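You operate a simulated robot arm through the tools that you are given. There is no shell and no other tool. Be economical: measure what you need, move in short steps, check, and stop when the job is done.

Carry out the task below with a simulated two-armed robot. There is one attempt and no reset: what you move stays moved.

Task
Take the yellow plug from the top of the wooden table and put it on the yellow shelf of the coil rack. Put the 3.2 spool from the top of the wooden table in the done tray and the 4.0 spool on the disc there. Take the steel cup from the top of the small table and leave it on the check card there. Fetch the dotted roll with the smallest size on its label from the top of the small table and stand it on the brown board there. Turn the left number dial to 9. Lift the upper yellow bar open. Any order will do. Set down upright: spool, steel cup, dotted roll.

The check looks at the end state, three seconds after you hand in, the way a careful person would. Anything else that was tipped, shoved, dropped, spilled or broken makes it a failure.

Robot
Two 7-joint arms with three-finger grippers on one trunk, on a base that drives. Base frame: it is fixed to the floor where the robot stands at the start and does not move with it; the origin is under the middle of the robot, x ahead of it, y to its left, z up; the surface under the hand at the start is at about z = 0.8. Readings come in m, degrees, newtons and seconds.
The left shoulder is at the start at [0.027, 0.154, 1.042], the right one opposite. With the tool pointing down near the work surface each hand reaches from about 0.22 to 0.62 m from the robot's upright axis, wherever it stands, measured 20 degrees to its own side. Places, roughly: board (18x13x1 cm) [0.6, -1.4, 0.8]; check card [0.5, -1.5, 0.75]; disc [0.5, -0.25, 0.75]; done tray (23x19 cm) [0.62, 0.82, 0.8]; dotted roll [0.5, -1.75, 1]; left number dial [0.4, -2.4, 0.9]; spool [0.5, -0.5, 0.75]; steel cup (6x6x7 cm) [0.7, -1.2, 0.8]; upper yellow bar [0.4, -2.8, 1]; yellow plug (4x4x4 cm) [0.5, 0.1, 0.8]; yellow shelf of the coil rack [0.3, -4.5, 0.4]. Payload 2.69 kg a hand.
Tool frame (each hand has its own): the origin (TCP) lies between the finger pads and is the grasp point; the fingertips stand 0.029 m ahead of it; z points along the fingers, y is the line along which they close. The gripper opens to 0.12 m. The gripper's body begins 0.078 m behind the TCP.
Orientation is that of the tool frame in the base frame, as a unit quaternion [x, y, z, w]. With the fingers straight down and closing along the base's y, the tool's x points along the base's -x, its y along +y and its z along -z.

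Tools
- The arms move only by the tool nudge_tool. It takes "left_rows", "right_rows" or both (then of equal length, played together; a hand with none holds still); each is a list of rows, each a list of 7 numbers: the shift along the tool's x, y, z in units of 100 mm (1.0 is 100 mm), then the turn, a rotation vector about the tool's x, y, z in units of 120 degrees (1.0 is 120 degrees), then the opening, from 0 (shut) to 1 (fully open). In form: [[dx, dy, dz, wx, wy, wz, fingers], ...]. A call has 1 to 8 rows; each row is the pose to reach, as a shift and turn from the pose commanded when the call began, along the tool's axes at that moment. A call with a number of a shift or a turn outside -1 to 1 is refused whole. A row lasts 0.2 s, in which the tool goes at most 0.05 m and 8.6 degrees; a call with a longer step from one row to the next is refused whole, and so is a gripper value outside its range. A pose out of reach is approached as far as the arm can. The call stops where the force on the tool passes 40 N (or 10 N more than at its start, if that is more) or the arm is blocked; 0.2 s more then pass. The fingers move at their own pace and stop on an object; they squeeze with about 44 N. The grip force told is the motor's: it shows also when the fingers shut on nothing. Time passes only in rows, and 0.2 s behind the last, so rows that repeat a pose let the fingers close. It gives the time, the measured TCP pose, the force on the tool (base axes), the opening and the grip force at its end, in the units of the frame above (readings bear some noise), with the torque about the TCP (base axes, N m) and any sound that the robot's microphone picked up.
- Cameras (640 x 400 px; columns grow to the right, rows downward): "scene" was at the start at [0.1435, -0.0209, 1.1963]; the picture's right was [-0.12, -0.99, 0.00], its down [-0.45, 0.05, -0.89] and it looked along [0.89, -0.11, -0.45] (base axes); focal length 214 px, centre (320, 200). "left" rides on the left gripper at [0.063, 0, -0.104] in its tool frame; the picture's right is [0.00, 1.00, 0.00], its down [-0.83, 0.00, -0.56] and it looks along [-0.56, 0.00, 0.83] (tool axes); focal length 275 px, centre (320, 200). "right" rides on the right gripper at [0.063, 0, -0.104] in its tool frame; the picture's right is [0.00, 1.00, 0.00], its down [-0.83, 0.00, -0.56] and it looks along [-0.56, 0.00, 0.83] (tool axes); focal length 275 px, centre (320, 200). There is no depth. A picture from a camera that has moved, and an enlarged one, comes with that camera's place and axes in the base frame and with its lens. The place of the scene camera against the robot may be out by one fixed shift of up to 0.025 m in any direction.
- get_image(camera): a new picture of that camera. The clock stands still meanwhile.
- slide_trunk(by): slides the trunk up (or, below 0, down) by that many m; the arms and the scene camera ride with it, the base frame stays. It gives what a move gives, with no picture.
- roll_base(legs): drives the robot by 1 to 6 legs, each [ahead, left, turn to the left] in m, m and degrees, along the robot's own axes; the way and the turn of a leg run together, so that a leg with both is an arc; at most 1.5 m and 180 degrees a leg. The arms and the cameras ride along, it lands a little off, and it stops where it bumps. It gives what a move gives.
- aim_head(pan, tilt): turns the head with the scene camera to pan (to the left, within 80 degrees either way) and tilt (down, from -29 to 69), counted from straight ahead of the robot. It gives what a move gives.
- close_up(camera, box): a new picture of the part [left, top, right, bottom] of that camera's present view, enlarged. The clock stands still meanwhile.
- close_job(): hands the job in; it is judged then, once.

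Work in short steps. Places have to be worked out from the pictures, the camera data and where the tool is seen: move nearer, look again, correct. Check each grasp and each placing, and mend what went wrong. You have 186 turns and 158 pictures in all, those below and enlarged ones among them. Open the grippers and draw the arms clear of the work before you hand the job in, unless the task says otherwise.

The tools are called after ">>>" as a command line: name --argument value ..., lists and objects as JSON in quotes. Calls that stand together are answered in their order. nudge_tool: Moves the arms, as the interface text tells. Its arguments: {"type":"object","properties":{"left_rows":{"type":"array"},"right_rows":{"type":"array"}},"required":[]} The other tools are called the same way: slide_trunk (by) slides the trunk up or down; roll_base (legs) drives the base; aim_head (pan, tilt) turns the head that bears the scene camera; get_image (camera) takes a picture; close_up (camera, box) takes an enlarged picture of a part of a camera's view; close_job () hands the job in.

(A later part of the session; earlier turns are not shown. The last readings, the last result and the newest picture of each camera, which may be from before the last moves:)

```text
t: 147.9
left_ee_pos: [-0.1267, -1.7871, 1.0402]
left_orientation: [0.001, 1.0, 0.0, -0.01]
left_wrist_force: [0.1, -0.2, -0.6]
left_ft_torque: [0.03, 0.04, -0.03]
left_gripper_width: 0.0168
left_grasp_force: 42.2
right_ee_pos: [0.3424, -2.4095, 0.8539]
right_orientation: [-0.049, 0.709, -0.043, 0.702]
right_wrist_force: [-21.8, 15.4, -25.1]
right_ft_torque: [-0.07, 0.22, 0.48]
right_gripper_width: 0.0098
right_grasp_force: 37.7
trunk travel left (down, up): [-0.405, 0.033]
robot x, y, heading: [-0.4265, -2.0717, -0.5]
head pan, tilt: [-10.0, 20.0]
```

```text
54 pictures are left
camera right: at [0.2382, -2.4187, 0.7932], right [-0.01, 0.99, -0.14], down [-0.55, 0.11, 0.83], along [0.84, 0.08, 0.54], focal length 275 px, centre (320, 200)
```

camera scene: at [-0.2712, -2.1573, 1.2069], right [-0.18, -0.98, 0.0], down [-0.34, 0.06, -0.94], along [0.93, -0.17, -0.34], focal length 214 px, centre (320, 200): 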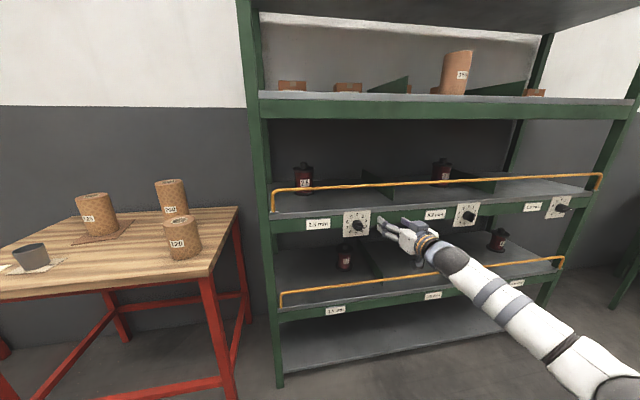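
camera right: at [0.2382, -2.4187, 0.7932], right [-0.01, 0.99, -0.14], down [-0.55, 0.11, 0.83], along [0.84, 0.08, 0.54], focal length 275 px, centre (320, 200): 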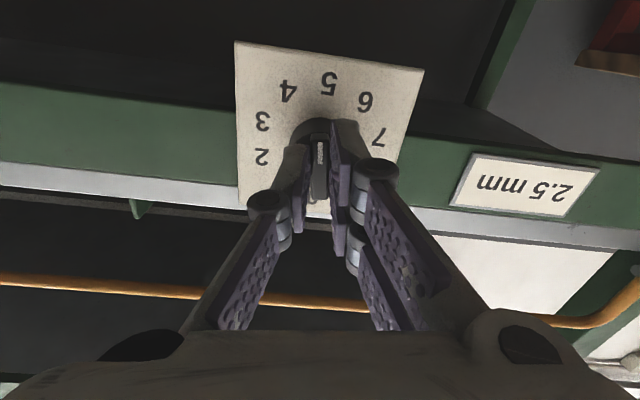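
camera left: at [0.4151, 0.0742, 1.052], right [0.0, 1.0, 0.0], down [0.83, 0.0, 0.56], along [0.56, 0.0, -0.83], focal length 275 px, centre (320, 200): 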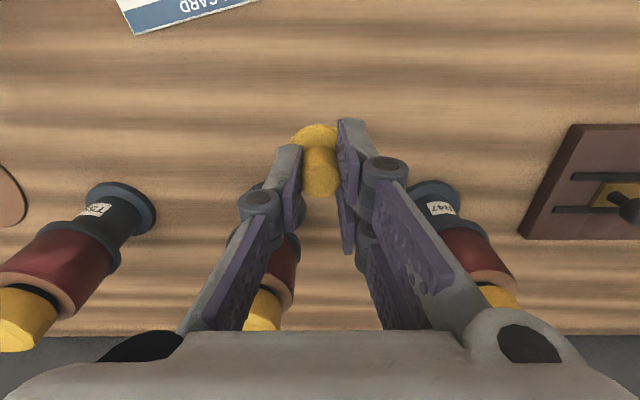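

The knob turns well. Side force shows I hold the ridge ~1 cm off its axis (axis ≈ (−2.404, 0.860)), so the next rows follow that circle while turning 64° more.

>>> nudge_tool --right_rows '[[0.057, 0.105, -0.01, 0, 0, 0.067, 0], [0.054, 0.119, -0.01, 0, 0, 0.133, 0], [0.049, 0.132, -0.01, 0, 0, 0.2, 0], [0.043, 0.144, -0.01, 0, 0, 0.267, 0], [0.035, 0.155, -0.01, 0, 0, 0.333, 0], [0.026, 0.165, -0.01, 0, 0, 0.4, 0], [0.014, 0.174, -0.01, 0, 0, 0.467, 0], [0.002, 0.181, -0.01, 0, 0, 0.533, 0]]'

>>> get_image --camera "right"

```text
t: 149.7
left_ee_pos: [-0.126, -1.793, 1.0416]
left_orientation: [0.002, 1.0, 0.002, -0.01]
left_wrist_force: [-1.6, 1.4, -0.1]
left_ft_torque: [0.02, 0.01, 0.01]
left_gripper_width: 0.0167
left_grasp_force: 42.2
right_ee_pos: [0.3422, -2.4024, 0.8543]
right_orientation: [0.337, 0.621, 0.336, 0.622]
right_wrist_force: [12.6, -34.1, -1.9]
right_ft_torque: [0.14, 0.02, -0.9]
right_gripper_width: 0.0102
right_grasp_force: 37.1
trunk travel left (down, up): [-0.405, 0.033]
robot x, y, heading: [-0.4221, -2.0682, -0.1]
head pan, tilt: [-10.0, 20.0]
```

```text
53 pictures are left
camera right: at [0.2381, -2.3493, 0.8211], right [0.0, 0.55, 0.83], down [-0.56, -0.69, 0.46], along [0.83, -0.47, 0.31], focal length 275 px, centre (320, 200)
```

right: 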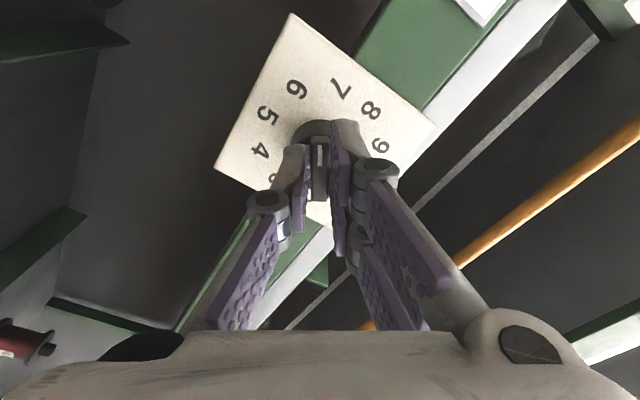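

Now between 6 and 7. Refit axis ≈ (−2.408, 0.859), radius 6 mm; continue the turn along the corrected circle.

>>> nudge_tool --right_rows '[[-0.067, -0.021, 0.01, 0, 0, 0.067, 0], [-0.068, -0.013, 0.01, 0, 0, 0.133, 0], [-0.071, -0.005, 0.01, 0, 0, 0.2, 0], [-0.075, 0.002, 0.01, 0, 0, 0.267, 0], [-0.079, 0.008, 0.01, 0, 0, 0.333, 0], [-0.086, 0.015, 0.01, 0, 0, 0.4, 0], [-0.091, 0.02, 0.01, 0, 0, 0.467, 0], [-0.1, 0.024, 0.01, 0, 0, 0.533, 0]]'

>>> get_image --camera "right"

```text
t: 151.5
left_ee_pos: [-0.1274, -1.7876, 1.0413]
left_orientation: [0.001, 1.0, 0.0, -0.011]
left_wrist_force: [-0.3, 0.0, -0.3]
left_ft_torque: [-0.01, -0.02, 0.03]
left_gripper_width: 0.0169
left_grasp_force: 42.9
right_ee_pos: [0.3426, -2.403, 0.8639]
right_orientation: [0.614, 0.353, 0.614, 0.349]
right_wrist_force: [-12.7, -0.9, -10.4]
right_ft_torque: [0.08, -0.27, 0.84]
right_gripper_width: 0.0099
right_grasp_force: 37.4
trunk travel left (down, up): [-0.405, 0.033]
robot x, y, heading: [-0.4229, -2.0717, -0.2]
head pan, tilt: [-10.0, 20.0]
```

```text
52 pictures are left
camera right: at [0.2378, -2.348, 0.8958], right [0.0, -0.5, 0.86], down [-0.55, -0.72, -0.42], along [0.83, -0.48, -0.28], focal length 275 px, centre (320, 200)
```

right: 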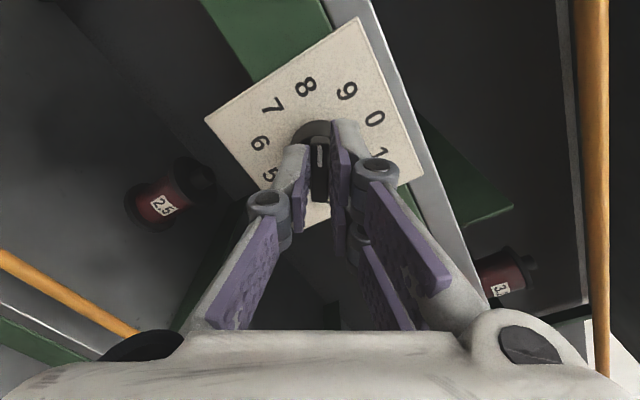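

At 8⅓. 24° more to 9.

>>> nudge_tool --right_rows '[[0, 0.008, 0, 0, 0, 0.067, 0], [0, 0.016, 0, 0, 0, 0.133, 0], [-0.005, 0.025, 0, 0, 0, 0.2, 0], [-0.005, 0.025, 0, 0, 0, 0.2, 0]]'

>>> get_image --camera "right"

```text
t: 152.5
left_ee_pos: [-0.1274, -1.7887, 1.0415]
left_orientation: [0.001, 1.0, 0.0, -0.01]
left_wrist_force: [-0.6, -0.5, -0.7]
left_ft_torque: [0.03, -0.02, -0.01]
left_gripper_width: 0.0168
left_grasp_force: 42.5
right_ee_pos: [0.3417, -2.4045, 0.8658]
right_orientation: [0.674, 0.218, 0.673, 0.214]
right_wrist_force: [-17.7, 0.2, -11.7]
right_ft_torque: [-0.32, -0.1, 0.33]
right_gripper_width: 0.0099
right_grasp_force: 37.4
trunk travel left (down, up): [-0.405, 0.033]
robot x, y, heading: [-0.4223, -2.0705, -0.1]
head pan, tilt: [-10.0, 20.0]
```

```text
51 pictures are left
camera right: at [0.238, -2.3675, 0.9174], right [0.0, -0.81, 0.59], down [-0.56, -0.49, -0.67], along [0.83, -0.32, -0.45], focal length 275 px, centre (320, 200)
```

right: 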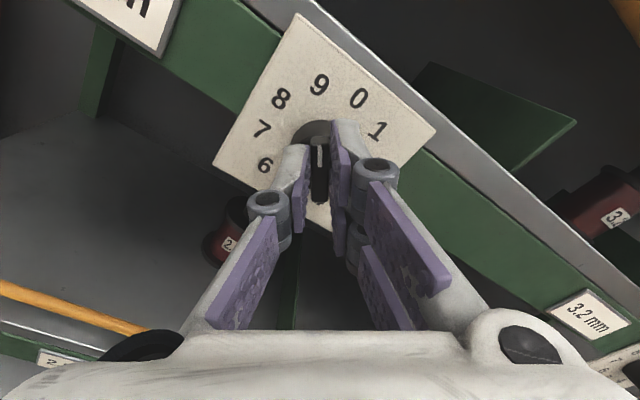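

Pointer is on 9. Open and withdraw.

>>> nudge_tool --right_rows '[[0, 0, 0, 0, 0, 0, 0.35], [0, 0, 0, 0, 0, 0, 0.35], [0, 0, -0.3, 0, 0, 0, 0.35], [0, 0, -0.6, 0, 0, 0, 0.35]]'

>>> roll_base --legs '[[-0.1, 0, 0]]'

>>> get_image --camera "scene"

>>> get_image --camera "right"

```text
t: 153.5
left_ee_pos: [-0.1274, -1.7884, 1.041]
left_orientation: [0.002, 1.0, -0.001, -0.01]
left_wrist_force: [0.3, -0.6, 0.4]
left_ft_torque: [-0.01, 0.0, 0.03]
left_gripper_width: 0.0169
left_grasp_force: 42.1
right_ee_pos: [0.2801, -2.4042, 0.8675]
right_orientation: [0.672, 0.218, 0.674, 0.215]
right_wrist_force: [-0.1, 0.5, -0.2]
right_ft_torque: [0.0, 0.0, 0.01]
right_gripper_width: 0.0417
right_grasp_force: 0.1
trunk travel left (down, up): [-0.405, 0.033]
robot x, y, heading: [-0.4224, -2.0727, 0.1]
head pan, tilt: [-10.0, 20.0]
```

```text
t: 154.7
left_ee_pos: [-0.2295, -1.789, 1.0416]
left_orientation: [0.001, 1.0, 0.0, -0.009]
left_wrist_force: [0.4, 0.0, -0.1]
left_ft_torque: [0.01, 0.0, 0.0]
left_gripper_width: 0.0169
left_grasp_force: 42.3
right_ee_pos: [0.1805, -2.403, 0.8657]
right_orientation: [0.672, 0.219, 0.674, 0.216]
right_wrist_force: [-1.0, 0.0, 0.7]
right_ft_torque: [-0.01, 0.02, 0.01]
right_gripper_width: 0.0418
right_grasp_force: 0.1
trunk travel left (down, up): [-0.405, 0.033]
robot x, y, heading: [-0.5221, -2.071, 0.2]
head pan, tilt: [-10.0, 20.0]
```

```text
50 pictures are left
camera scene: at [-0.3791, -2.0976, 1.2069], right [-0.17, -0.98, 0.0], down [-0.34, 0.06, -0.94], along [0.93, -0.16, -0.34], focal length 214 px, centre (320, 200)
```

scene: 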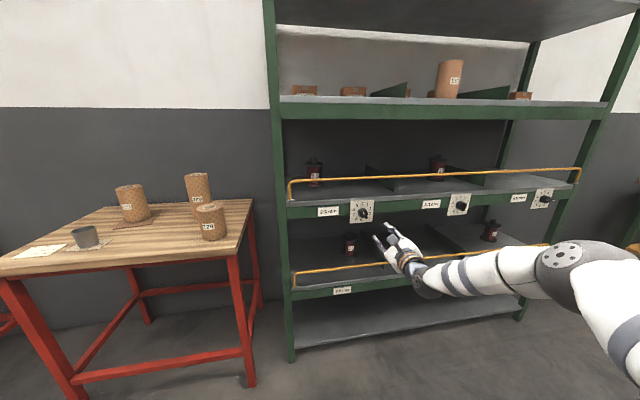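

```text
49 pictures are left
camera right: at [0.0766, -2.3665, 0.9183], right [0.0, -0.81, 0.59], down [-0.55, -0.49, -0.67], along [0.83, -0.32, -0.45], focal length 275 px, centre (320, 200)
```

right: 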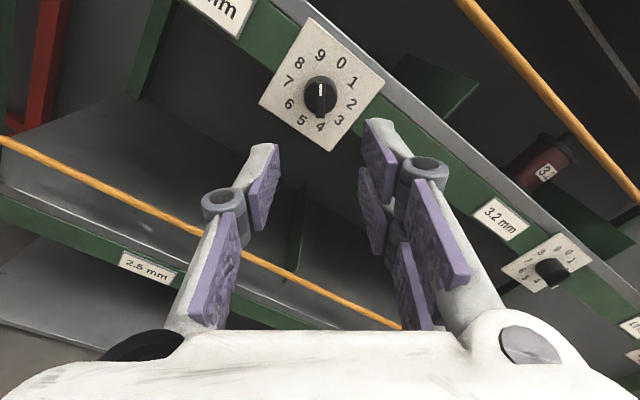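

Dial reads 9. Now inspect the ends of the upper bar.

>>> close_up --camera "scene" --box '[275, 165, 365, 225]'

>>> close_up --camera "scene" --box '[510, 155, 600, 215]'

```text
6.67 times, centred on (320, 195) of scene
camera zoom: at [-0.3791, -2.0976, 1.2069], right [-0.17, -0.98, 0.0], down [-0.34, 0.06, -0.94], along [0.93, -0.16, -0.34], focal length 1430 px, centre (320, 233)
```

zoom: 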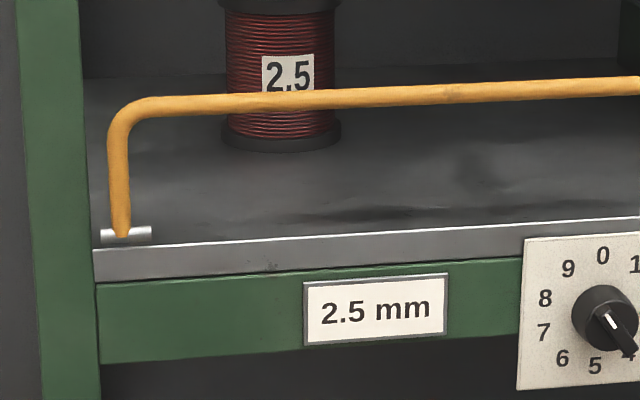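

```text
6.67 times, centred on (555, 185) of scene
camera zoom: at [-0.3791, -2.0976, 1.2069], right [-0.17, -0.98, 0.0], down [-0.34, 0.06, -0.94], along [0.93, -0.16, -0.34], focal length 1430 px, centre (-1247, 300)
```

zoom: 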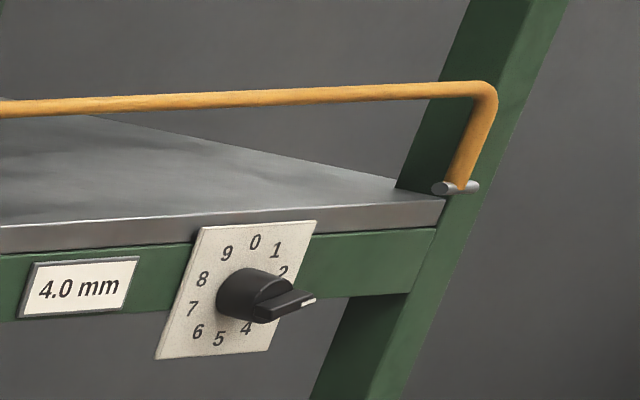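

The bar is a bail hinged on pins along y at both ends, standing near-vertical (bar ≈ x 0.37, z 1.01; hinge ≈ 0.385, 0.93). I'll grip it level from the front with fingers above/below: raise the hand and roll the tool to 90°.

>>> nudge_tool --right_rows '[[0.12, 0.09, 0, 0, 0, -0.065, 0.5], [0.24, 0.18, 0, 0, 0, -0.13, 0.5], [0.36, 0.26, 0, 0, 0, -0.195, 0.5], [0.48, 0.35, 0, 0, 0, -0.26, 0.5], [0.6, 0.44, 0, 0, 0, -0.325, 0.5], [0.72, 0.52, 0, 0, 0, -0.39, 0.5], [0.8, 0.59, 0, 0, 0, -0.45, 0.5]]'

>>> get_image --camera "right"

```text
t: 156.3
left_ee_pos: [-0.2274, -1.7878, 1.0421]
left_orientation: [0.001, 1.0, 0.0, -0.011]
left_wrist_force: [0.8, 0.4, -0.1]
left_ft_torque: [0.0, 0.0, -0.01]
left_gripper_width: 0.0169
left_grasp_force: 42.6
right_ee_pos: [0.1826, -2.4043, 0.9658]
right_orientation: [0.499, 0.501, 0.501, 0.499]
right_wrist_force: [-0.2, 0.6, -0.4]
right_ft_torque: [0.01, -0.01, 0.01]
right_gripper_width: 0.06
right_grasp_force: 0.2
trunk travel left (down, up): [-0.405, 0.033]
robot x, y, heading: [-0.5195, -2.0681, -0.1]
head pan, tilt: [-10.0, 20.0]
```

```text
46 pictures are left
camera right: at [0.0781, -2.3411, 0.9663], right [0.0, 0.0, 1.0], down [-0.55, -0.83, 0.0], along [0.83, -0.55, 0.0], focal length 275 px, centre (320, 200)
```

right: 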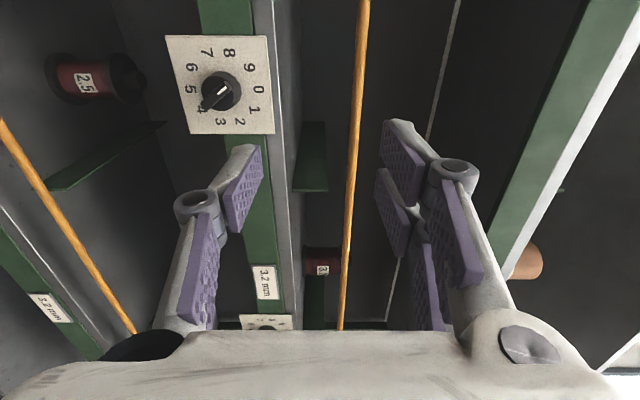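

Bar line computed consistently at x=0.37, z=1.004. Raise 3.8 cm, then roll ahead 17 cm.

>>> nudge_tool --right_rows '[[0, 0.2, 0, 0, 0, 0, 0.5], [0, 0.385, 0, 0, 0, 0, 0.5]]'

>>> roll_base --legs '[[0.17, 0, 0]]'

>>> get_image --camera "right"

```text
t: 156.9
left_ee_pos: [-0.2282, -1.787, 1.0415]
left_orientation: [0.0, 1.0, 0.001, -0.011]
left_wrist_force: [0.4, 0.4, -0.9]
left_ft_torque: [-0.01, 0.0, 0.0]
left_gripper_width: 0.017
left_grasp_force: 42.4
right_ee_pos: [0.1813, -2.4035, 1.0034]
right_orientation: [0.5, 0.5, 0.502, 0.497]
right_wrist_force: [-0.9, 0.6, -0.6]
right_ft_torque: [0.02, -0.03, 0.0]
right_gripper_width: 0.06
right_grasp_force: 0.0
trunk travel left (down, up): [-0.405, 0.033]
robot x, y, heading: [-0.521, -2.0677, -0.0]
head pan, tilt: [-10.0, 20.0]
```

```text
t: 158.3
left_ee_pos: [-0.0591, -1.7868, 1.0419]
left_orientation: [0.0, 1.0, 0.001, -0.011]
left_wrist_force: [0.4, 0.6, -0.3]
left_ft_torque: [-0.01, 0.08, 0.02]
left_gripper_width: 0.0171
left_grasp_force: 42.5
right_ee_pos: [0.352, -2.4033, 1.0034]
right_orientation: [0.5, 0.501, 0.503, 0.497]
right_wrist_force: [1.0, -0.4, 0.1]
right_ft_torque: [0.01, -0.05, -0.01]
right_gripper_width: 0.06
right_grasp_force: 0.0
trunk travel left (down, up): [-0.405, 0.033]
robot x, y, heading: [-0.3558, -2.0725, 0.1]
head pan, tilt: [-10.0, 20.0]
```

```text
45 pictures are left
camera right: at [0.2476, -2.3402, 1.0049], right [0.0, 0.0, 1.0], down [-0.55, -0.83, 0.0], along [0.83, -0.55, 0.0], focal length 275 px, centre (320, 200)
```

right: 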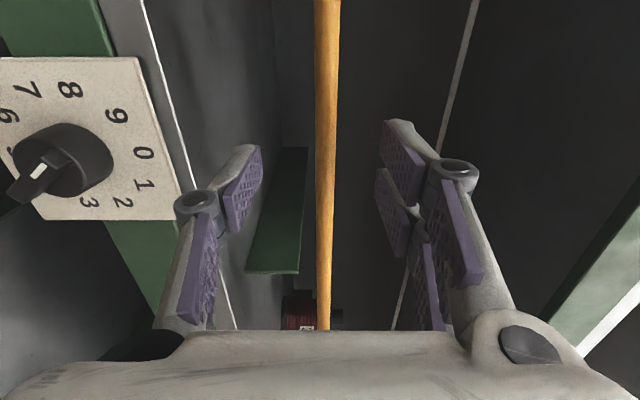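

Bar lies between the fingers, 18 mm ahead of the TCP. Advance 1 cm and close.

>>> roll_base --legs '[[0.012, 0, 0]]'

>>> nudge_tool --right_rows '[[0, 0, 0, 0, 0, 0, 0], [0, 0, 0, 0, 0, 0, 0], [0, 0, 0, 0, 0, 0, 0]]'

```text
t: 159.1
left_ee_pos: [-0.0471, -1.7881, 1.0415]
left_orientation: [0.0, 1.0, 0.0, -0.011]
left_wrist_force: [0.5, 0.5, 0.0]
left_ft_torque: [-0.02, 0.02, 0.02]
left_gripper_width: 0.0168
left_grasp_force: 42.3
right_ee_pos: [0.3638, -2.4029, 1.0053]
right_orientation: [0.499, 0.501, 0.503, 0.497]
right_wrist_force: [0.9, -0.7, -0.1]
right_ft_torque: [0.0, -0.04, 0.01]
right_gripper_width: 0.06
right_grasp_force: 0.0
trunk travel left (down, up): [-0.405, 0.033]
robot x, y, heading: [-0.3439, -2.0677, 0.3]
head pan, tilt: [-10.0, 20.0]
```

```text
t: 159.9
left_ee_pos: [-0.0486, -1.7869, 1.0419]
left_orientation: [0.0, 1.0, 0.0, -0.009]
left_wrist_force: [0.2, 0.2, 0.4]
left_ft_torque: [-0.02, 0.01, -0.01]
left_gripper_width: 0.0169
left_grasp_force: 42.5
right_ee_pos: [0.3635, -2.4026, 1.0037]
right_orientation: [0.499, 0.5, 0.503, 0.497]
right_wrist_force: [1.0, -1.1, -0.5]
right_ft_torque: [0.02, -0.01, -0.03]
right_gripper_width: 0.0002
right_grasp_force: 28.2
trunk travel left (down, up): [-0.405, 0.033]
robot x, y, heading: [-0.3431, -2.0707, -0.1]
head pan, tilt: [-10.0, 20.0]
```

Closed on nothing; look where the bar is.

>>> get_image --camera "right"

>>> get_image --camera "scene"

```text
44 pictures are left
camera right: at [0.2587, -2.3402, 1.0054], right [0.0, 0.0, 1.0], down [-0.55, -0.83, 0.0], along [0.83, -0.55, 0.0], focal length 275 px, centre (320, 200)
```

right: 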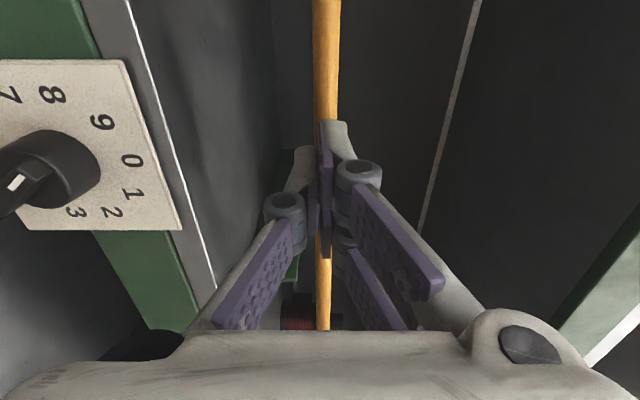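

```text
43 pictures are left
camera scene: at [-0.198, -2.0975, 1.2068], right [-0.17, -0.98, 0.0], down [-0.34, 0.06, -0.94], along [0.93, -0.16, -0.34], focal length 214 px, centre (320, 200)
```

scene: 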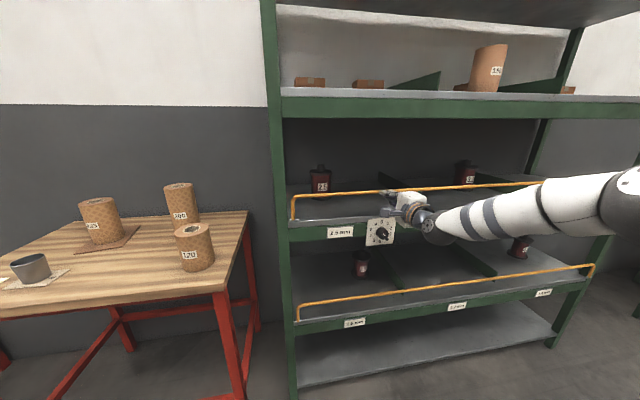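

Bar is further in, about x≈0.415, z≈1.009. Open, advance 4.5 cm, raise 5 mm.

>>> nudge_tool --right_rows '[[0, 0, 0, 0, 0, 0, 0.5], [0, 0.05, 0, 0, 0, 0, 0.5]]'

>>> roll_base --legs '[[0.045, 0, 0]]'

>>> nudge_tool --right_rows '[[0, 0, 0, 0, 0, 0, 0], [0, 0, 0, 0, 0, 0, 0], [0, 0, 0, 0, 0, 0, 0]]'

>>> get_image --camera "right"

```text
t: 160.5
left_ee_pos: [-0.0485, -1.787, 1.0422]
left_orientation: [0.0, 1.0, 0.0, -0.01]
left_wrist_force: [-0.5, 0.1, 0.1]
left_ft_torque: [-0.02, -0.01, 0.01]
left_gripper_width: 0.0167
left_grasp_force: 42.7
right_ee_pos: [0.3629, -2.4023, 1.009]
right_orientation: [0.499, 0.5, 0.503, 0.498]
right_wrist_force: [0.7, -0.3, -0.3]
right_ft_torque: [-0.04, 0.03, -0.04]
right_gripper_width: 0.0599
right_grasp_force: 0.0
trunk travel left (down, up): [-0.405, 0.033]
robot x, y, heading: [-0.3371, -2.0697, -0.1]
head pan, tilt: [-10.0, 20.0]
```

```text
t: 161.4
left_ee_pos: [-0.0031, -1.7872, 1.0415]
left_orientation: [-0.001, 1.0, 0.0, -0.01]
left_wrist_force: [0.2, -0.2, -1.1]
left_ft_torque: [-0.02, 0.03, -0.02]
left_gripper_width: 0.0167
left_grasp_force: 42.3
right_ee_pos: [0.4082, -2.4021, 1.0082]
right_orientation: [0.5, 0.501, 0.502, 0.496]
right_wrist_force: [-0.1, 0.1, 0.1]
right_ft_torque: [0.0, -0.02, -0.02]
right_gripper_width: 0.06
right_grasp_force: 0.1
trunk travel left (down, up): [-0.405, 0.033]
robot x, y, heading: [-0.299, -2.0696, -0.0]
head pan, tilt: [-10.0, 20.0]
```

```text
t: 162.2
left_ee_pos: [-0.0036, -1.7879, 1.041]
left_orientation: [-0.001, 1.0, 0.001, -0.011]
left_wrist_force: [0.1, -0.6, -0.2]
left_ft_torque: [0.02, -0.01, -0.01]
left_gripper_width: 0.0167
left_grasp_force: 43.1
right_ee_pos: [0.4066, -2.4025, 1.007]
right_orientation: [0.501, 0.502, 0.502, 0.495]
right_wrist_force: [-4.3, 1.8, -11.4]
right_ft_torque: [-0.3, -0.06, -0.05]
right_gripper_width: 0.0102
right_grasp_force: 37.1
trunk travel left (down, up): [-0.405, 0.033]
robot x, y, heading: [-0.2973, -2.0723, -0.0]
head pan, tilt: [-10.0, 20.0]
```

```text
42 pictures are left
camera right: at [0.3028, -2.3394, 1.0083], right [0.0, 0.0, 1.0], down [-0.55, -0.84, 0.0], along [0.84, -0.55, 0.0], focal length 275 px, centre (320, 200)
```

right: 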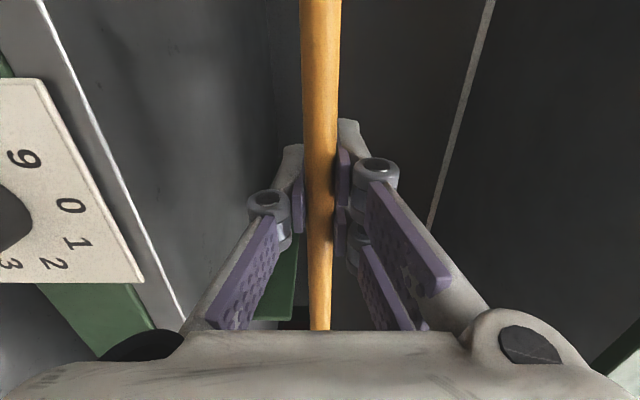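

Bar gripped (10 mm). Test which way it moves: pull gently outward 2 cm.

>>> nudge_tool --right_rows '[[0, 0, -0.1, 0, 0, 0, 0], [0, 0, -0.2, 0, 0, 0, 0]]'

```text
t: 162.8
left_ee_pos: [-0.0026, -1.7877, 1.0415]
left_orientation: [0.0, 1.0, 0.001, -0.011]
left_wrist_force: [0.3, -0.1, -0.3]
left_ft_torque: [-0.02, 0.02, -0.02]
left_gripper_width: 0.0171
left_grasp_force: 42.2
right_ee_pos: [0.3885, -2.401, 1.0048]
right_orientation: [0.501, 0.502, 0.501, 0.496]
right_wrist_force: [3.7, -1.0, -15.9]
right_ft_torque: [-0.39, -0.28, 0.23]
right_gripper_width: 0.0105
right_grasp_force: 37.7
trunk travel left (down, up): [-0.405, 0.033]
robot x, y, heading: [-0.3003, -2.0711, 0.0]
head pan, tilt: [-10.0, 20.0]
```

It yields outward. Check that inward is blocked, to be sure which way it opens.

>>> nudge_tool --right_rows '[[0, 0, 0.1, 0, 0, 0, 0], [0, 0, 0.2, 0, 0, 0, 0], [0, 0, 0.27, 0, 0, 0, 0], [0, 0, 0.32, 0, 0, 0, 0]]'

```text
t: 163.8
left_ee_pos: [-0.0035, -1.7878, 1.0416]
left_orientation: [0.0, 1.0, 0.0, -0.011]
left_wrist_force: [0.0, 0.8, -1.0]
left_ft_torque: [-0.03, -0.03, 0.0]
left_gripper_width: 0.0169
left_grasp_force: 42.6
right_ee_pos: [0.4194, -2.4027, 1.0077]
right_orientation: [0.5, 0.5, 0.503, 0.496]
right_wrist_force: [-5.0, -1.1, -16.3]
right_ft_torque: [-0.54, -0.35, 0.02]
right_gripper_width: 0.0106
right_grasp_force: 35.2
trunk travel left (down, up): [-0.405, 0.033]
robot x, y, heading: [-0.2969, -2.0725, 0.1]
head pan, tilt: [-10.0, 20.0]
```

Both directions moved with little force; check visually whether the bail itself tilts.

>>> close_up --camera "scene" --box '[280, 170, 400, 250]'

>>> get_image --camera "right"

```text
5.00 times, centred on (340, 210) of scene
camera zoom: at [-0.1527, -2.0981, 1.2066], right [-0.17, -0.99, 0.0], down [-0.34, 0.06, -0.94], along [0.93, -0.16, -0.34], focal length 1072 px, centre (220, 150)
```

zoom: 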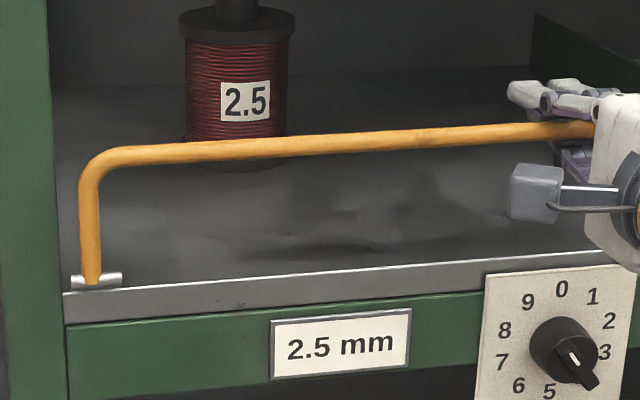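

```text
40 pictures are left
camera right: at [0.3163, -2.3396, 1.0089], right [0.0, 0.0, 1.0], down [-0.55, -0.84, 0.0], along [0.84, -0.55, 0.0], focal length 275 px, centre (320, 200)
```

right: 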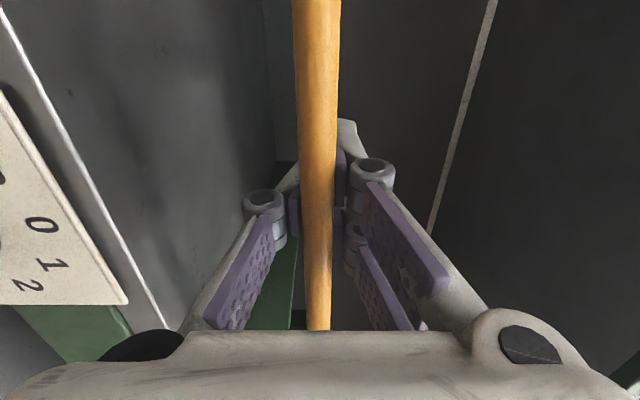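

The bar did not move—the fingers slid along it (bar ≈ x 0.391, z 1.007). I need positive engagement: open, centre on the bar, and pitch the tool down so the fingers straddle it front and back.

>>> nudge_tool --right_rows '[[0, 0, -0.1, 0, 0, 0, 0.4], [0, 0.0, -0.28, 0, 0, 0, 0.4], [0, 0, -0.28, 0.067, 0, 0, 0.4], [0, 0, -0.28, 0.133, 0, 0, 0.4], [0, 0, -0.28, 0.2, 0, 0, 0.4], [0, 0, -0.28, 0.267, 0, 0, 0.4], [0, 0, -0.28, 0.333, 0, 0, 0.4], [0, 0, -0.28, 0.4, 0, 0, 0.4]]'

>>> get_image --camera "right"

```text
t: 165.6
left_ee_pos: [-0.0037, -1.7855, 1.041]
left_orientation: [-0.001, 1.0, 0.0, -0.011]
left_wrist_force: [0.8, 1.1, 0.7]
left_ft_torque: [0.03, 0.01, 0.02]
left_gripper_width: 0.0168
left_grasp_force: 42.4
right_ee_pos: [0.3924, -2.401, 1.009]
right_orientation: [0.659, 0.662, 0.255, 0.25]
right_wrist_force: [-0.3, 0.9, 0.1]
right_ft_torque: [0.0, 0.02, 0.01]
right_gripper_width: 0.0479
right_grasp_force: 0.1
trunk travel left (down, up): [-0.405, 0.033]
robot x, y, heading: [-0.2952, -2.0707, -0.1]
head pan, tilt: [-10.0, 20.0]
```

```text
39 pictures are left
camera right: at [0.3211, -2.3394, 1.0878], right [0.74, 0.01, 0.67], down [-0.36, -0.84, 0.41], along [0.56, -0.55, -0.62], focal length 275 px, centre (320, 200)
```

right: 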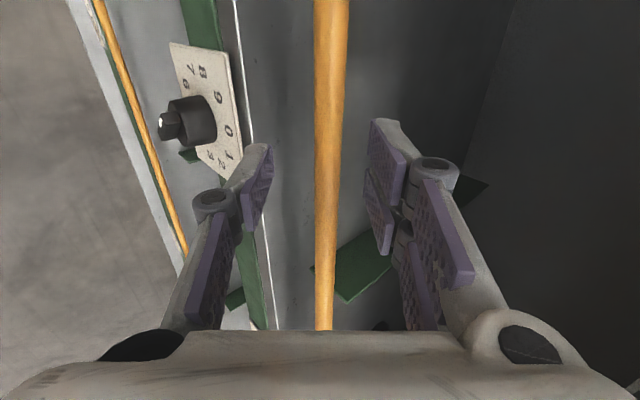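

Good. Pitch 32° more so the fingers straddle the bar nearly vertically, then close.

>>> nudge_tool --right_rows '[[0, 0, 0, 0.067, 0, 0, 0.4], [0, 0, 0, 0.133, 0, 0, 0.4], [0, 0, 0, 0.2, 0, 0, 0.4], [0, 0, 0, 0.26, 0, 0, 0.4], [0, 0, 0, 0.26, 0, 0, 0], [0, 0, 0, 0.26, 0, 0, 0], [0, 0, 0, 0.26, 0, 0, 0]]'

>>> get_image --camera "right"

```text
t: 167.2
left_ee_pos: [-0.0033, -1.7864, 1.0415]
left_orientation: [-0.001, 1.0, 0.0, -0.01]
left_wrist_force: [0.9, -0.3, 0.0]
left_ft_torque: [0.02, 0.01, -0.01]
left_gripper_width: 0.0167
left_grasp_force: 42.2
right_ee_pos: [0.3026, -2.3808, 0.9845]
right_orientation: [0.702, 0.706, 0.068, 0.064]
right_wrist_force: [-0.3, -1.3, -0.5]
right_ft_torque: [-0.06, 0.01, -0.01]
right_gripper_width: 0.0
right_grasp_force: 28.5
right hand out of reach, approached as far as the arm can: row 2, 3, 4, 5, 6, 7
trunk travel left (down, up): [-0.405, 0.033]
robot x, y, heading: [-0.2974, -2.0735, 0.2]
head pan, tilt: [-10.0, 20.0]
```

```text
38 pictures are left
camera right: at [0.2833, -2.3186, 1.0863], right [0.98, 0.01, 0.19], down [-0.09, -0.83, 0.54], along [0.16, -0.55, -0.82], focal length 275 px, centre (320, 200)
```

right: 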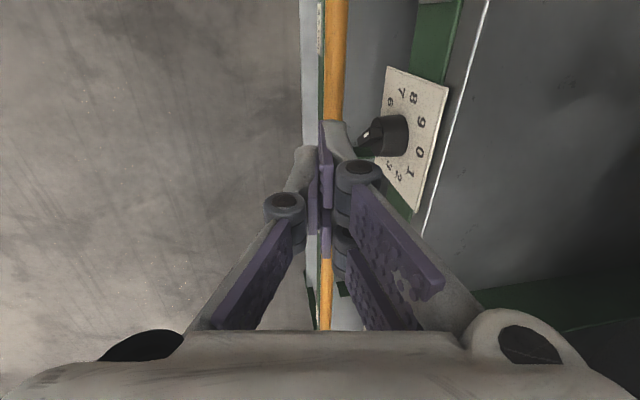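

The reach limit dragged the hand outward; see what the bar did.

>>> close_up --camera "scene" --box '[270, 130, 590, 330]'

```text
2.00 times, centred on (430, 230) of scene
camera zoom: at [-0.1535, -2.0972, 1.2068], right [-0.17, -0.98, 0.0], down [-0.34, 0.06, -0.94], along [0.93, -0.16, -0.34], focal length 429 px, centre (100, 140)
```

zoom: 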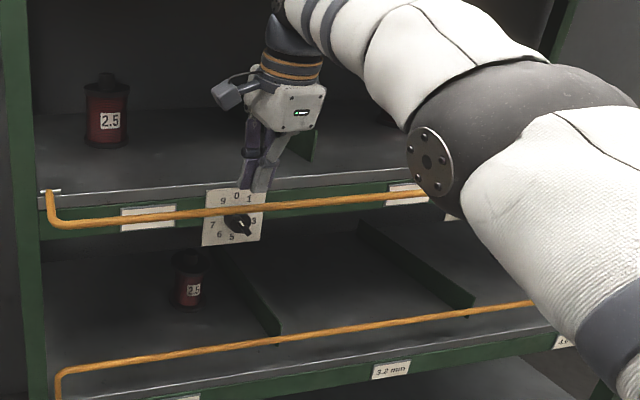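

The bail swung over and now hangs open at the front. Check it and the dial closely.

>>> close_up --camera "scene" --box '[285, 210, 405, 270]'

>>> close_up --camera "right" --box '[300, 0, 500, 230]'

```text
5.33 times, centred on (345, 240) of scene
camera zoom: at [-0.1535, -2.0972, 1.2068], right [-0.17, -0.98, 0.0], down [-0.34, 0.06, -0.94], along [0.93, -0.16, -0.34], focal length 1144 px, centre (187, -13)
```

zoom: 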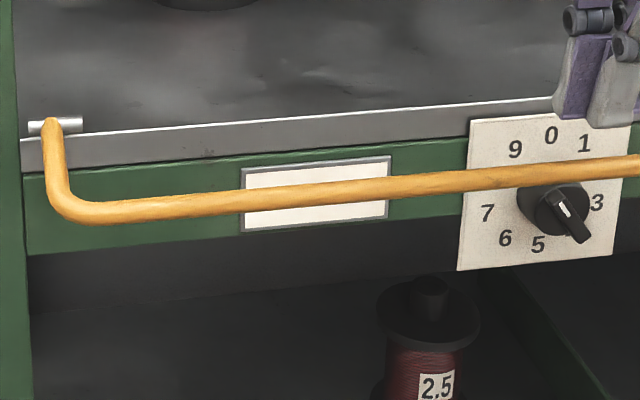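

```text
1.74 times, centred on (400, 115) of right
camera zoom: at [0.2833, -2.3186, 1.0863], right [0.98, 0.01, 0.19], down [-0.09, -0.83, 0.54], along [0.16, -0.55, -0.82], focal length 479 px, centre (181, 348)
```

zoom: 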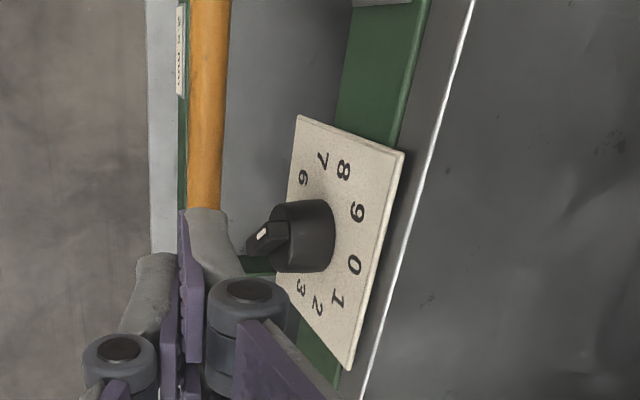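

The bail lies open (≈95°) in front of the knob, and the dial still points to 9. Back away straight (fingertips are above the bar).

>>> roll_base --legs '[[-0.3, 0, 0]]'

>>> get_image --camera "scene"

```text
t: 169.2
left_ee_pos: [-0.2971, -1.786, 1.042]
left_orientation: [-0.006, 1.0, 0.0, -0.01]
left_wrist_force: [-0.3, -1.0, -0.9]
left_ft_torque: [-0.02, -0.01, 0.0]
left_gripper_width: 0.0168
left_grasp_force: 42.2
right_ee_pos: [0.0147, -2.3783, 0.9824]
right_orientation: [0.699, 0.709, 0.07, 0.064]
right_wrist_force: [-0.4, -0.4, 0.7]
right_ft_torque: [-0.01, -0.03, 0.01]
right_gripper_width: 0.0
right_grasp_force: 28.6
trunk travel left (down, up): [-0.405, 0.033]
robot x, y, heading: [-0.5902, -2.0728, 0.4]
head pan, tilt: [-10.0, 20.0]
```

```text
34 pictures are left
camera scene: at [-0.4446, -2.0978, 1.2069], right [-0.16, -0.99, 0.0], down [-0.34, 0.06, -0.94], along [0.93, -0.15, -0.34], focal length 214 px, centre (320, 200)
```

scene: 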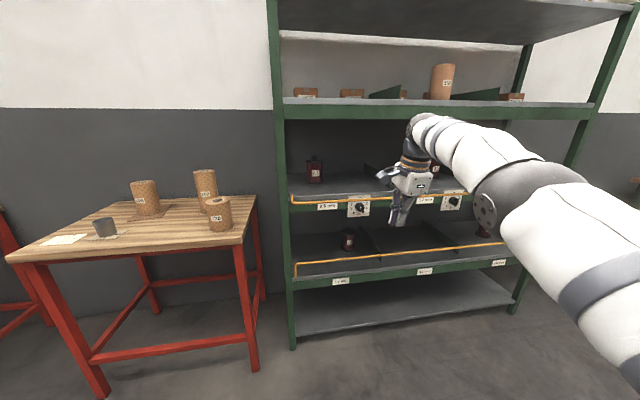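

Bail is open and everything else stands. Drive right toward the coil rack in stages and look.

>>> roll_base --legs '[[0, -1.3, 0]]'

>>> aim_head --pan -30 --tilt 25

>>> get_image --camera "scene"

```text
t: 179.1
left_ee_pos: [-0.28, -3.0483, 1.041]
left_orientation: [-0.011, 1.0, 0.0, -0.01]
left_wrist_force: [-0.4, -0.5, -0.3]
left_ft_torque: [-0.04, 0.03, 0.0]
left_gripper_width: 0.0166
left_grasp_force: 42.7
right_ee_pos: [0.0388, -3.6365, 0.9825]
right_orientation: [0.695, 0.713, 0.07, 0.063]
right_wrist_force: [0.2, 0.5, 0.8]
right_ft_torque: [0.0, -0.01, -0.02]
right_gripper_width: 0.0
right_grasp_force: 28.9
trunk travel left (down, up): [-0.405, 0.033]
robot x, y, heading: [-0.5651, -3.3387, 1.2]
head pan, tilt: [-10.0, 20.0]
```

```text
t: 180.0
left_ee_pos: [-0.2796, -3.0478, 1.0416]
left_orientation: [-0.011, 1.0, 0.0, -0.01]
left_wrist_force: [-0.1, -0.7, -0.6]
left_ft_torque: [-0.03, 0.01, 0.0]
left_gripper_width: 0.017
left_grasp_force: 42.5
right_ee_pos: [0.0384, -3.6375, 0.9828]
right_orientation: [0.695, 0.713, 0.069, 0.063]
right_wrist_force: [0.0, -0.4, -0.1]
right_ft_torque: [0.0, 0.02, 0.01]
right_gripper_width: 0.0001
right_grasp_force: 28.9
trunk travel left (down, up): [-0.405, 0.033]
robot x, y, heading: [-0.5687, -3.3412, 1.6]
head pan, tilt: [-30.0, 25.0]
```

```text
33 pictures are left
camera scene: at [-0.4354, -3.3921, 1.1987], right [-0.48, -0.88, 0.0], down [-0.37, 0.2, -0.91], along [0.79, -0.44, -0.42], focal length 214 px, centre (320, 200)
```

scene: 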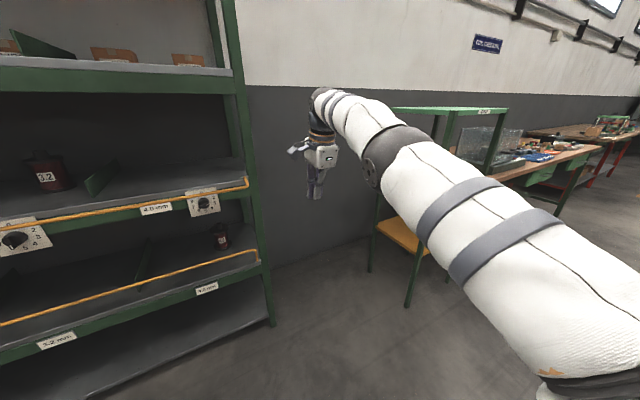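

The coil rack with its yellow lower shelf is visible. Drive 0.75 m further and look.

>>> roll_base --legs '[[0, 0, -1.5], [0, -0.85, 0]]'

>>> aim_head --pan 0 --tilt 35

>>> get_image --camera "scene"

```text
t: 187.2
left_ee_pos: [-0.2767, -3.9098, 1.0422]
left_orientation: [0.004, 1.0, 0.001, -0.01]
left_wrist_force: [-0.5, 0.7, -0.2]
left_ft_torque: [0.01, -0.02, 0.02]
left_gripper_width: 0.0169
left_grasp_force: 42.1
right_ee_pos: [0.0243, -4.506, 0.9828]
right_orientation: [0.704, 0.704, 0.069, 0.065]
right_wrist_force: [-1.1, 0.2, -0.6]
right_ft_torque: [0.0, 0.01, 0.01]
right_gripper_width: 0.0
right_grasp_force: 28.8
trunk travel left (down, up): [-0.405, 0.033]
robot x, y, heading: [-0.5745, -4.1938, -0.4]
head pan, tilt: [-30.0, 25.0]
```

```text
t: 188.2
left_ee_pos: [-0.2782, -3.9104, 1.0418]
left_orientation: [0.004, 1.0, 0.0, -0.01]
left_wrist_force: [-0.3, 0.5, -0.2]
left_ft_torque: [-0.02, 0.0, 0.02]
left_gripper_width: 0.0169
left_grasp_force: 42.5
right_ee_pos: [0.0252, -4.5069, 0.9823]
right_orientation: [0.704, 0.704, 0.069, 0.065]
right_wrist_force: [-0.2, -1.1, 0.2]
right_ft_torque: [0.0, 0.04, -0.01]
right_gripper_width: 0.0002
right_grasp_force: 28.8
trunk travel left (down, up): [-0.405, 0.033]
robot x, y, heading: [-0.5733, -4.1889, -0.7]
head pan, tilt: [0.0, 35.0]
```

```text
32 pictures are left
camera scene: at [-0.4331, -4.2027, 1.183], right [-0.01, -1.0, 0.0], down [-0.57, 0.0, -0.82], along [0.82, -0.01, -0.57], focal length 214 px, centre (320, 200)
```

scene: 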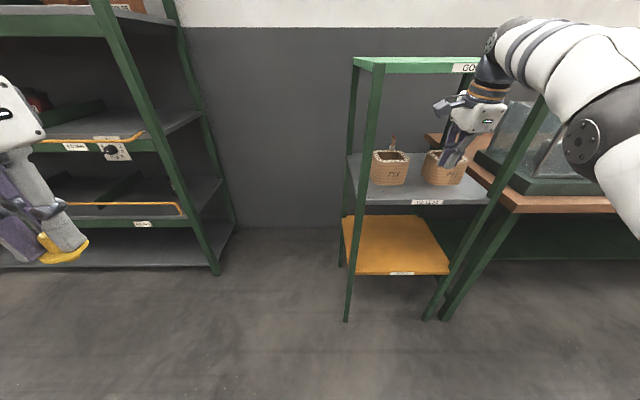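

The yellow shelf spans about x 0.13–0.55, y −4.35…−4.76, z≈0.4, under a grey shelf. First fold the right arm back toward the body.

>>> nudge_tool --right_rows '[[0, -0.4, 0, 0, 0, 0, 0], [0, -0.8, 0, 0, 0, 0, 0], [0, -1.0, 0, 0, 0, 0, 0]]'

>>> nudge_tool --right_rows '[[0, -0.4, 0, 0, 0, 0, 0], [0, -0.8, 0, 0, 0, 0, 0], [0, -1.0, 0, 0, 0, 0, 0]]'

>>> nudge_tool --right_rows '[[0, -0.4, 0, 0, 0, 0, 0], [0, -0.8, 0, 0, 0, 0, 0]]'

```text
t: 189.0
left_ee_pos: [-0.2781, -3.9104, 1.0426]
left_orientation: [0.004, 1.0, 0.0, -0.01]
left_wrist_force: [-0.9, 0.2, -0.1]
left_ft_torque: [-0.03, -0.02, 0.0]
left_gripper_width: 0.017
left_grasp_force: 42.7
right_ee_pos: [-0.0739, -4.5067, 0.9642]
right_orientation: [0.704, 0.704, 0.067, 0.064]
right_wrist_force: [0.0, 0.0, -0.3]
right_ft_torque: [0.01, 0.01, 0.01]
right_gripper_width: 0.0001
right_grasp_force: 28.6
trunk travel left (down, up): [-0.405, 0.033]
robot x, y, heading: [-0.5753, -4.1912, -0.6]
head pan, tilt: [0.0, 35.0]
```

```text
t: 189.8
left_ee_pos: [-0.278, -3.9094, 1.0414]
left_orientation: [0.004, 1.0, 0.0, -0.01]
left_wrist_force: [0.3, 0.1, -0.4]
left_ft_torque: [0.02, -0.01, -0.01]
left_gripper_width: 0.0166
left_grasp_force: 42.1
right_ee_pos: [-0.1724, -4.5078, 0.9463]
right_orientation: [0.704, 0.703, 0.069, 0.065]
right_wrist_force: [0.0, 0.2, 0.1]
right_ft_torque: [0.04, 0.01, -0.03]
right_gripper_width: 0.0001
right_grasp_force: 28.9
trunk travel left (down, up): [-0.405, 0.033]
robot x, y, heading: [-0.5732, -4.1935, -0.6]
head pan, tilt: [0.0, 35.0]
```

```text
t: 190.4
left_ee_pos: [-0.2787, -3.9113, 1.0428]
left_orientation: [0.003, 1.0, 0.0, -0.01]
left_wrist_force: [-0.3, 0.2, 0.4]
left_ft_torque: [0.03, 0.0, 0.0]
left_gripper_width: 0.0168
left_grasp_force: 42.7
right_ee_pos: [-0.2463, -4.5153, 0.9274]
right_orientation: [0.703, 0.705, 0.07, 0.066]
right_wrist_force: [0.7, 0.3, 0.0]
right_ft_torque: [-0.01, -0.01, 0.0]
right_gripper_width: 0.0002
right_grasp_force: 27.8
right hand out of reach, approached as far as the arm can: row 2
trunk travel left (down, up): [-0.405, 0.033]
robot x, y, heading: [-0.5764, -4.1928, -0.5]
head pan, tilt: [0.0, 35.0]
```

Drive right 0.33 m, lower the trunk 0.38 m, and pitch the left tool 30° forward.

>>> roll_base --legs '[[0, -0.33, 0.5]]'

>>> slide_trunk --by -0.38

>>> nudge_tool --left_rows '[[-0.1, 0, 0.1, 0, -0.065, 0, 0], [-0.3, 0, 0.2, 0, -0.13, 0, 0], [-0.5, 0, 0.3, 0, -0.195, 0, 0], [-0.7, 0, 0.4, 0, -0.26, 0, 0]]'

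>>> get_image --camera "scene"

>>> get_image --camera "left"

```text
t: 193.5
left_ee_pos: [-0.281, -4.2339, 1.0411]
left_orientation: [-0.001, 1.0, 0.0, -0.01]
left_wrist_force: [0.3, 0.4, 0.7]
left_ft_torque: [0.06, -0.01, 0.01]
left_gripper_width: 0.0168
left_grasp_force: 42.5
right_ee_pos: [-0.2452, -4.8388, 0.9254]
right_orientation: [0.702, 0.706, 0.07, 0.064]
right_wrist_force: [-0.1, 0.1, 0.1]
right_ft_torque: [-0.06, -0.01, -0.02]
right_gripper_width: 0.0002
right_grasp_force: 28.5
trunk travel left (down, up): [-0.405, 0.033]
robot x, y, heading: [-0.5762, -4.52, -0.0]
head pan, tilt: [0.0, 35.0]
```

```text
t: 197.2
left_ee_pos: [-0.2239, -4.2327, 0.5956]
left_orientation: [-0.001, 0.99, 0.0, -0.14]
left_wrist_force: [-0.8, 0.6, 0.0]
left_ft_torque: [0.02, -0.04, -0.01]
left_gripper_width: 0.0169
left_grasp_force: 42.4
right_ee_pos: [-0.2505, -4.8387, 0.3926]
right_orientation: [0.695, 0.697, -0.123, -0.129]
right_wrist_force: [0.2, -0.3, 0.6]
right_ft_torque: [0.01, 0.0, -0.01]
right_gripper_width: 0.0
right_grasp_force: 28.4
trunk travel left (down, up): [-0.025, 0.413]
robot x, y, heading: [-0.5754, -4.5158, -0.1]
head pan, tilt: [0.0, 35.0]
```

```text
t: 198.2
left_ee_pos: [-0.1683, -4.2339, 0.5381]
left_orientation: [-0.001, 0.991, 0.001, 0.131]
left_wrist_force: [0.1, -0.4, -0.5]
left_ft_torque: [-0.03, -0.04, -0.01]
left_gripper_width: 0.0166
left_grasp_force: 42.4
right_ee_pos: [-0.2503, -4.8396, 0.3922]
right_orientation: [0.695, 0.697, -0.123, -0.129]
right_wrist_force: [-0.3, 0.0, -0.7]
right_ft_torque: [0.0, 0.02, -0.02]
right_gripper_width: 0.0002
right_grasp_force: 28.7
trunk travel left (down, up): [-0.025, 0.413]
robot x, y, heading: [-0.5748, -4.5127, 0.3]
head pan, tilt: [0.0, 35.0]
```

```text
31 pictures are left
camera scene: at [-0.2943, -4.5269, 0.7709], right [0.0, -1.0, 0.0], down [-0.57, 0.0, -0.82], along [0.82, 0.0, -0.57], focal length 214 px, centre (320, 200)
```

scene: 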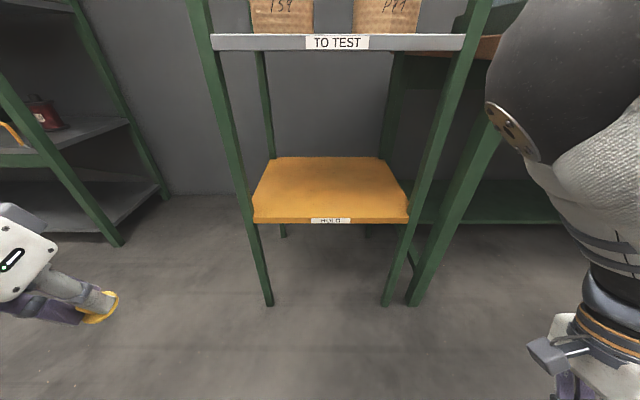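

```text
30 pictures are left
camera left: at [-0.2556, -4.2326, 0.6226], right [0.0, 1.0, 0.0], down [0.66, 0.0, 0.75], along [0.75, 0.0, -0.66], focal length 275 px, centre (320, 200)
```

left: 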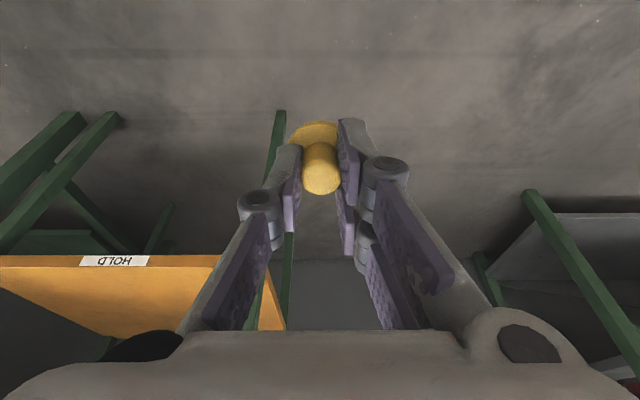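

Yellow "HOLD" shelf: front edge x≈0.13, top z≈0.42, y −4.35…−4.76. Shift the left hand 20 cm right (pitching to ~30°), then roll ahead 17 cm.

>>> nudge_tool --left_rows '[[0, -0.4, 0, 0, 0, 0, 0], [0, -0.8, 0, 0, 0, 0, 0], [0, -1.0, 0, 0, -0.04, 0, 0]]'

>>> nudge_tool --left_rows '[[0, -0.4, 0, 0, -0.03, 0, 0], [0, -0.8, 0, 0, -0.06, 0, 0], [0, -1.0, 0, 0, -0.085, 0, 0]]'

>>> roll_base --legs '[[0.17, 0, 0]]'

>>> get_image --camera "scene"

```text
t: 198.9
left_ee_pos: [-0.1672, -4.3324, 0.5389]
left_orientation: [-0.001, 0.985, 0.0, 0.172]
left_wrist_force: [-0.2, 0.1, 0.0]
left_ft_torque: [-0.03, -0.04, -0.03]
left_gripper_width: 0.0169
left_grasp_force: 42.0
right_ee_pos: [-0.2501, -4.8391, 0.3927]
right_orientation: [0.695, 0.697, -0.123, -0.129]
right_wrist_force: [-0.6, -0.1, 0.0]
right_ft_torque: [-0.02, 0.0, -0.03]
right_gripper_width: 0.0001
right_grasp_force: 28.1
trunk travel left (down, up): [-0.025, 0.413]
robot x, y, heading: [-0.5725, -4.5169, 0.2]
head pan, tilt: [0.0, 35.0]
```

```text
t: 199.8
left_ee_pos: [-0.167, -4.4329, 0.539]
left_orientation: [-0.001, 0.966, -0.001, 0.26]
left_wrist_force: [-0.7, -0.3, -0.5]
left_ft_torque: [0.0, 0.02, -0.01]
left_gripper_width: 0.0167
left_grasp_force: 42.2
right_ee_pos: [-0.249, -4.8397, 0.3917]
right_orientation: [0.695, 0.697, -0.122, -0.129]
right_wrist_force: [0.8, -0.9, -0.2]
right_ft_torque: [0.01, -0.02, 0.01]
right_gripper_width: 0.0003
right_grasp_force: 28.4
trunk travel left (down, up): [-0.025, 0.413]
robot x, y, heading: [-0.5713, -4.5183, 0.2]
head pan, tilt: [0.0, 35.0]
```

```text
t: 201.2
left_ee_pos: [0.0061, -4.4299, 0.5394]
left_orientation: [-0.002, 0.966, 0.0, 0.259]
left_wrist_force: [-0.1, 0.6, 0.1]
left_ft_torque: [0.02, -0.01, -0.02]
left_gripper_width: 0.0166
left_grasp_force: 42.4
right_ee_pos: [-0.0757, -4.837, 0.3915]
right_orientation: [0.693, 0.698, -0.123, -0.128]
right_wrist_force: [-0.3, 0.9, -0.7]
right_ft_torque: [-0.02, 0.01, -0.03]
right_gripper_width: 0.0
right_grasp_force: 28.5
trunk travel left (down, up): [-0.025, 0.413]
robot x, y, heading: [-0.4002, -4.5174, 0.3]
head pan, tilt: [0.0, 35.0]
```

```text
29 pictures are left
camera scene: at [-0.1204, -4.5258, 0.7709], right [0.0, -1.0, 0.0], down [-0.57, 0.0, -0.82], along [0.82, 0.0, -0.57], focal length 214 px, centre (320, 200)
```

scene: 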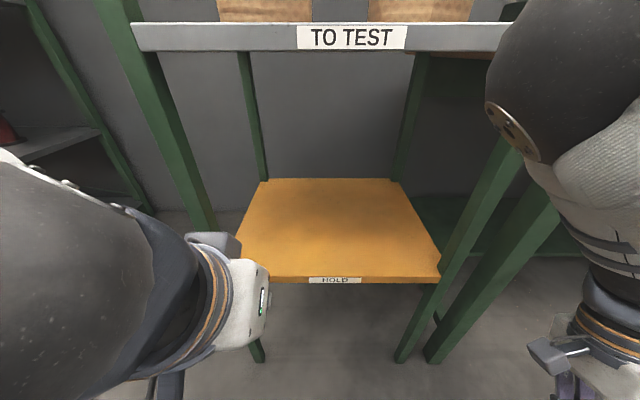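

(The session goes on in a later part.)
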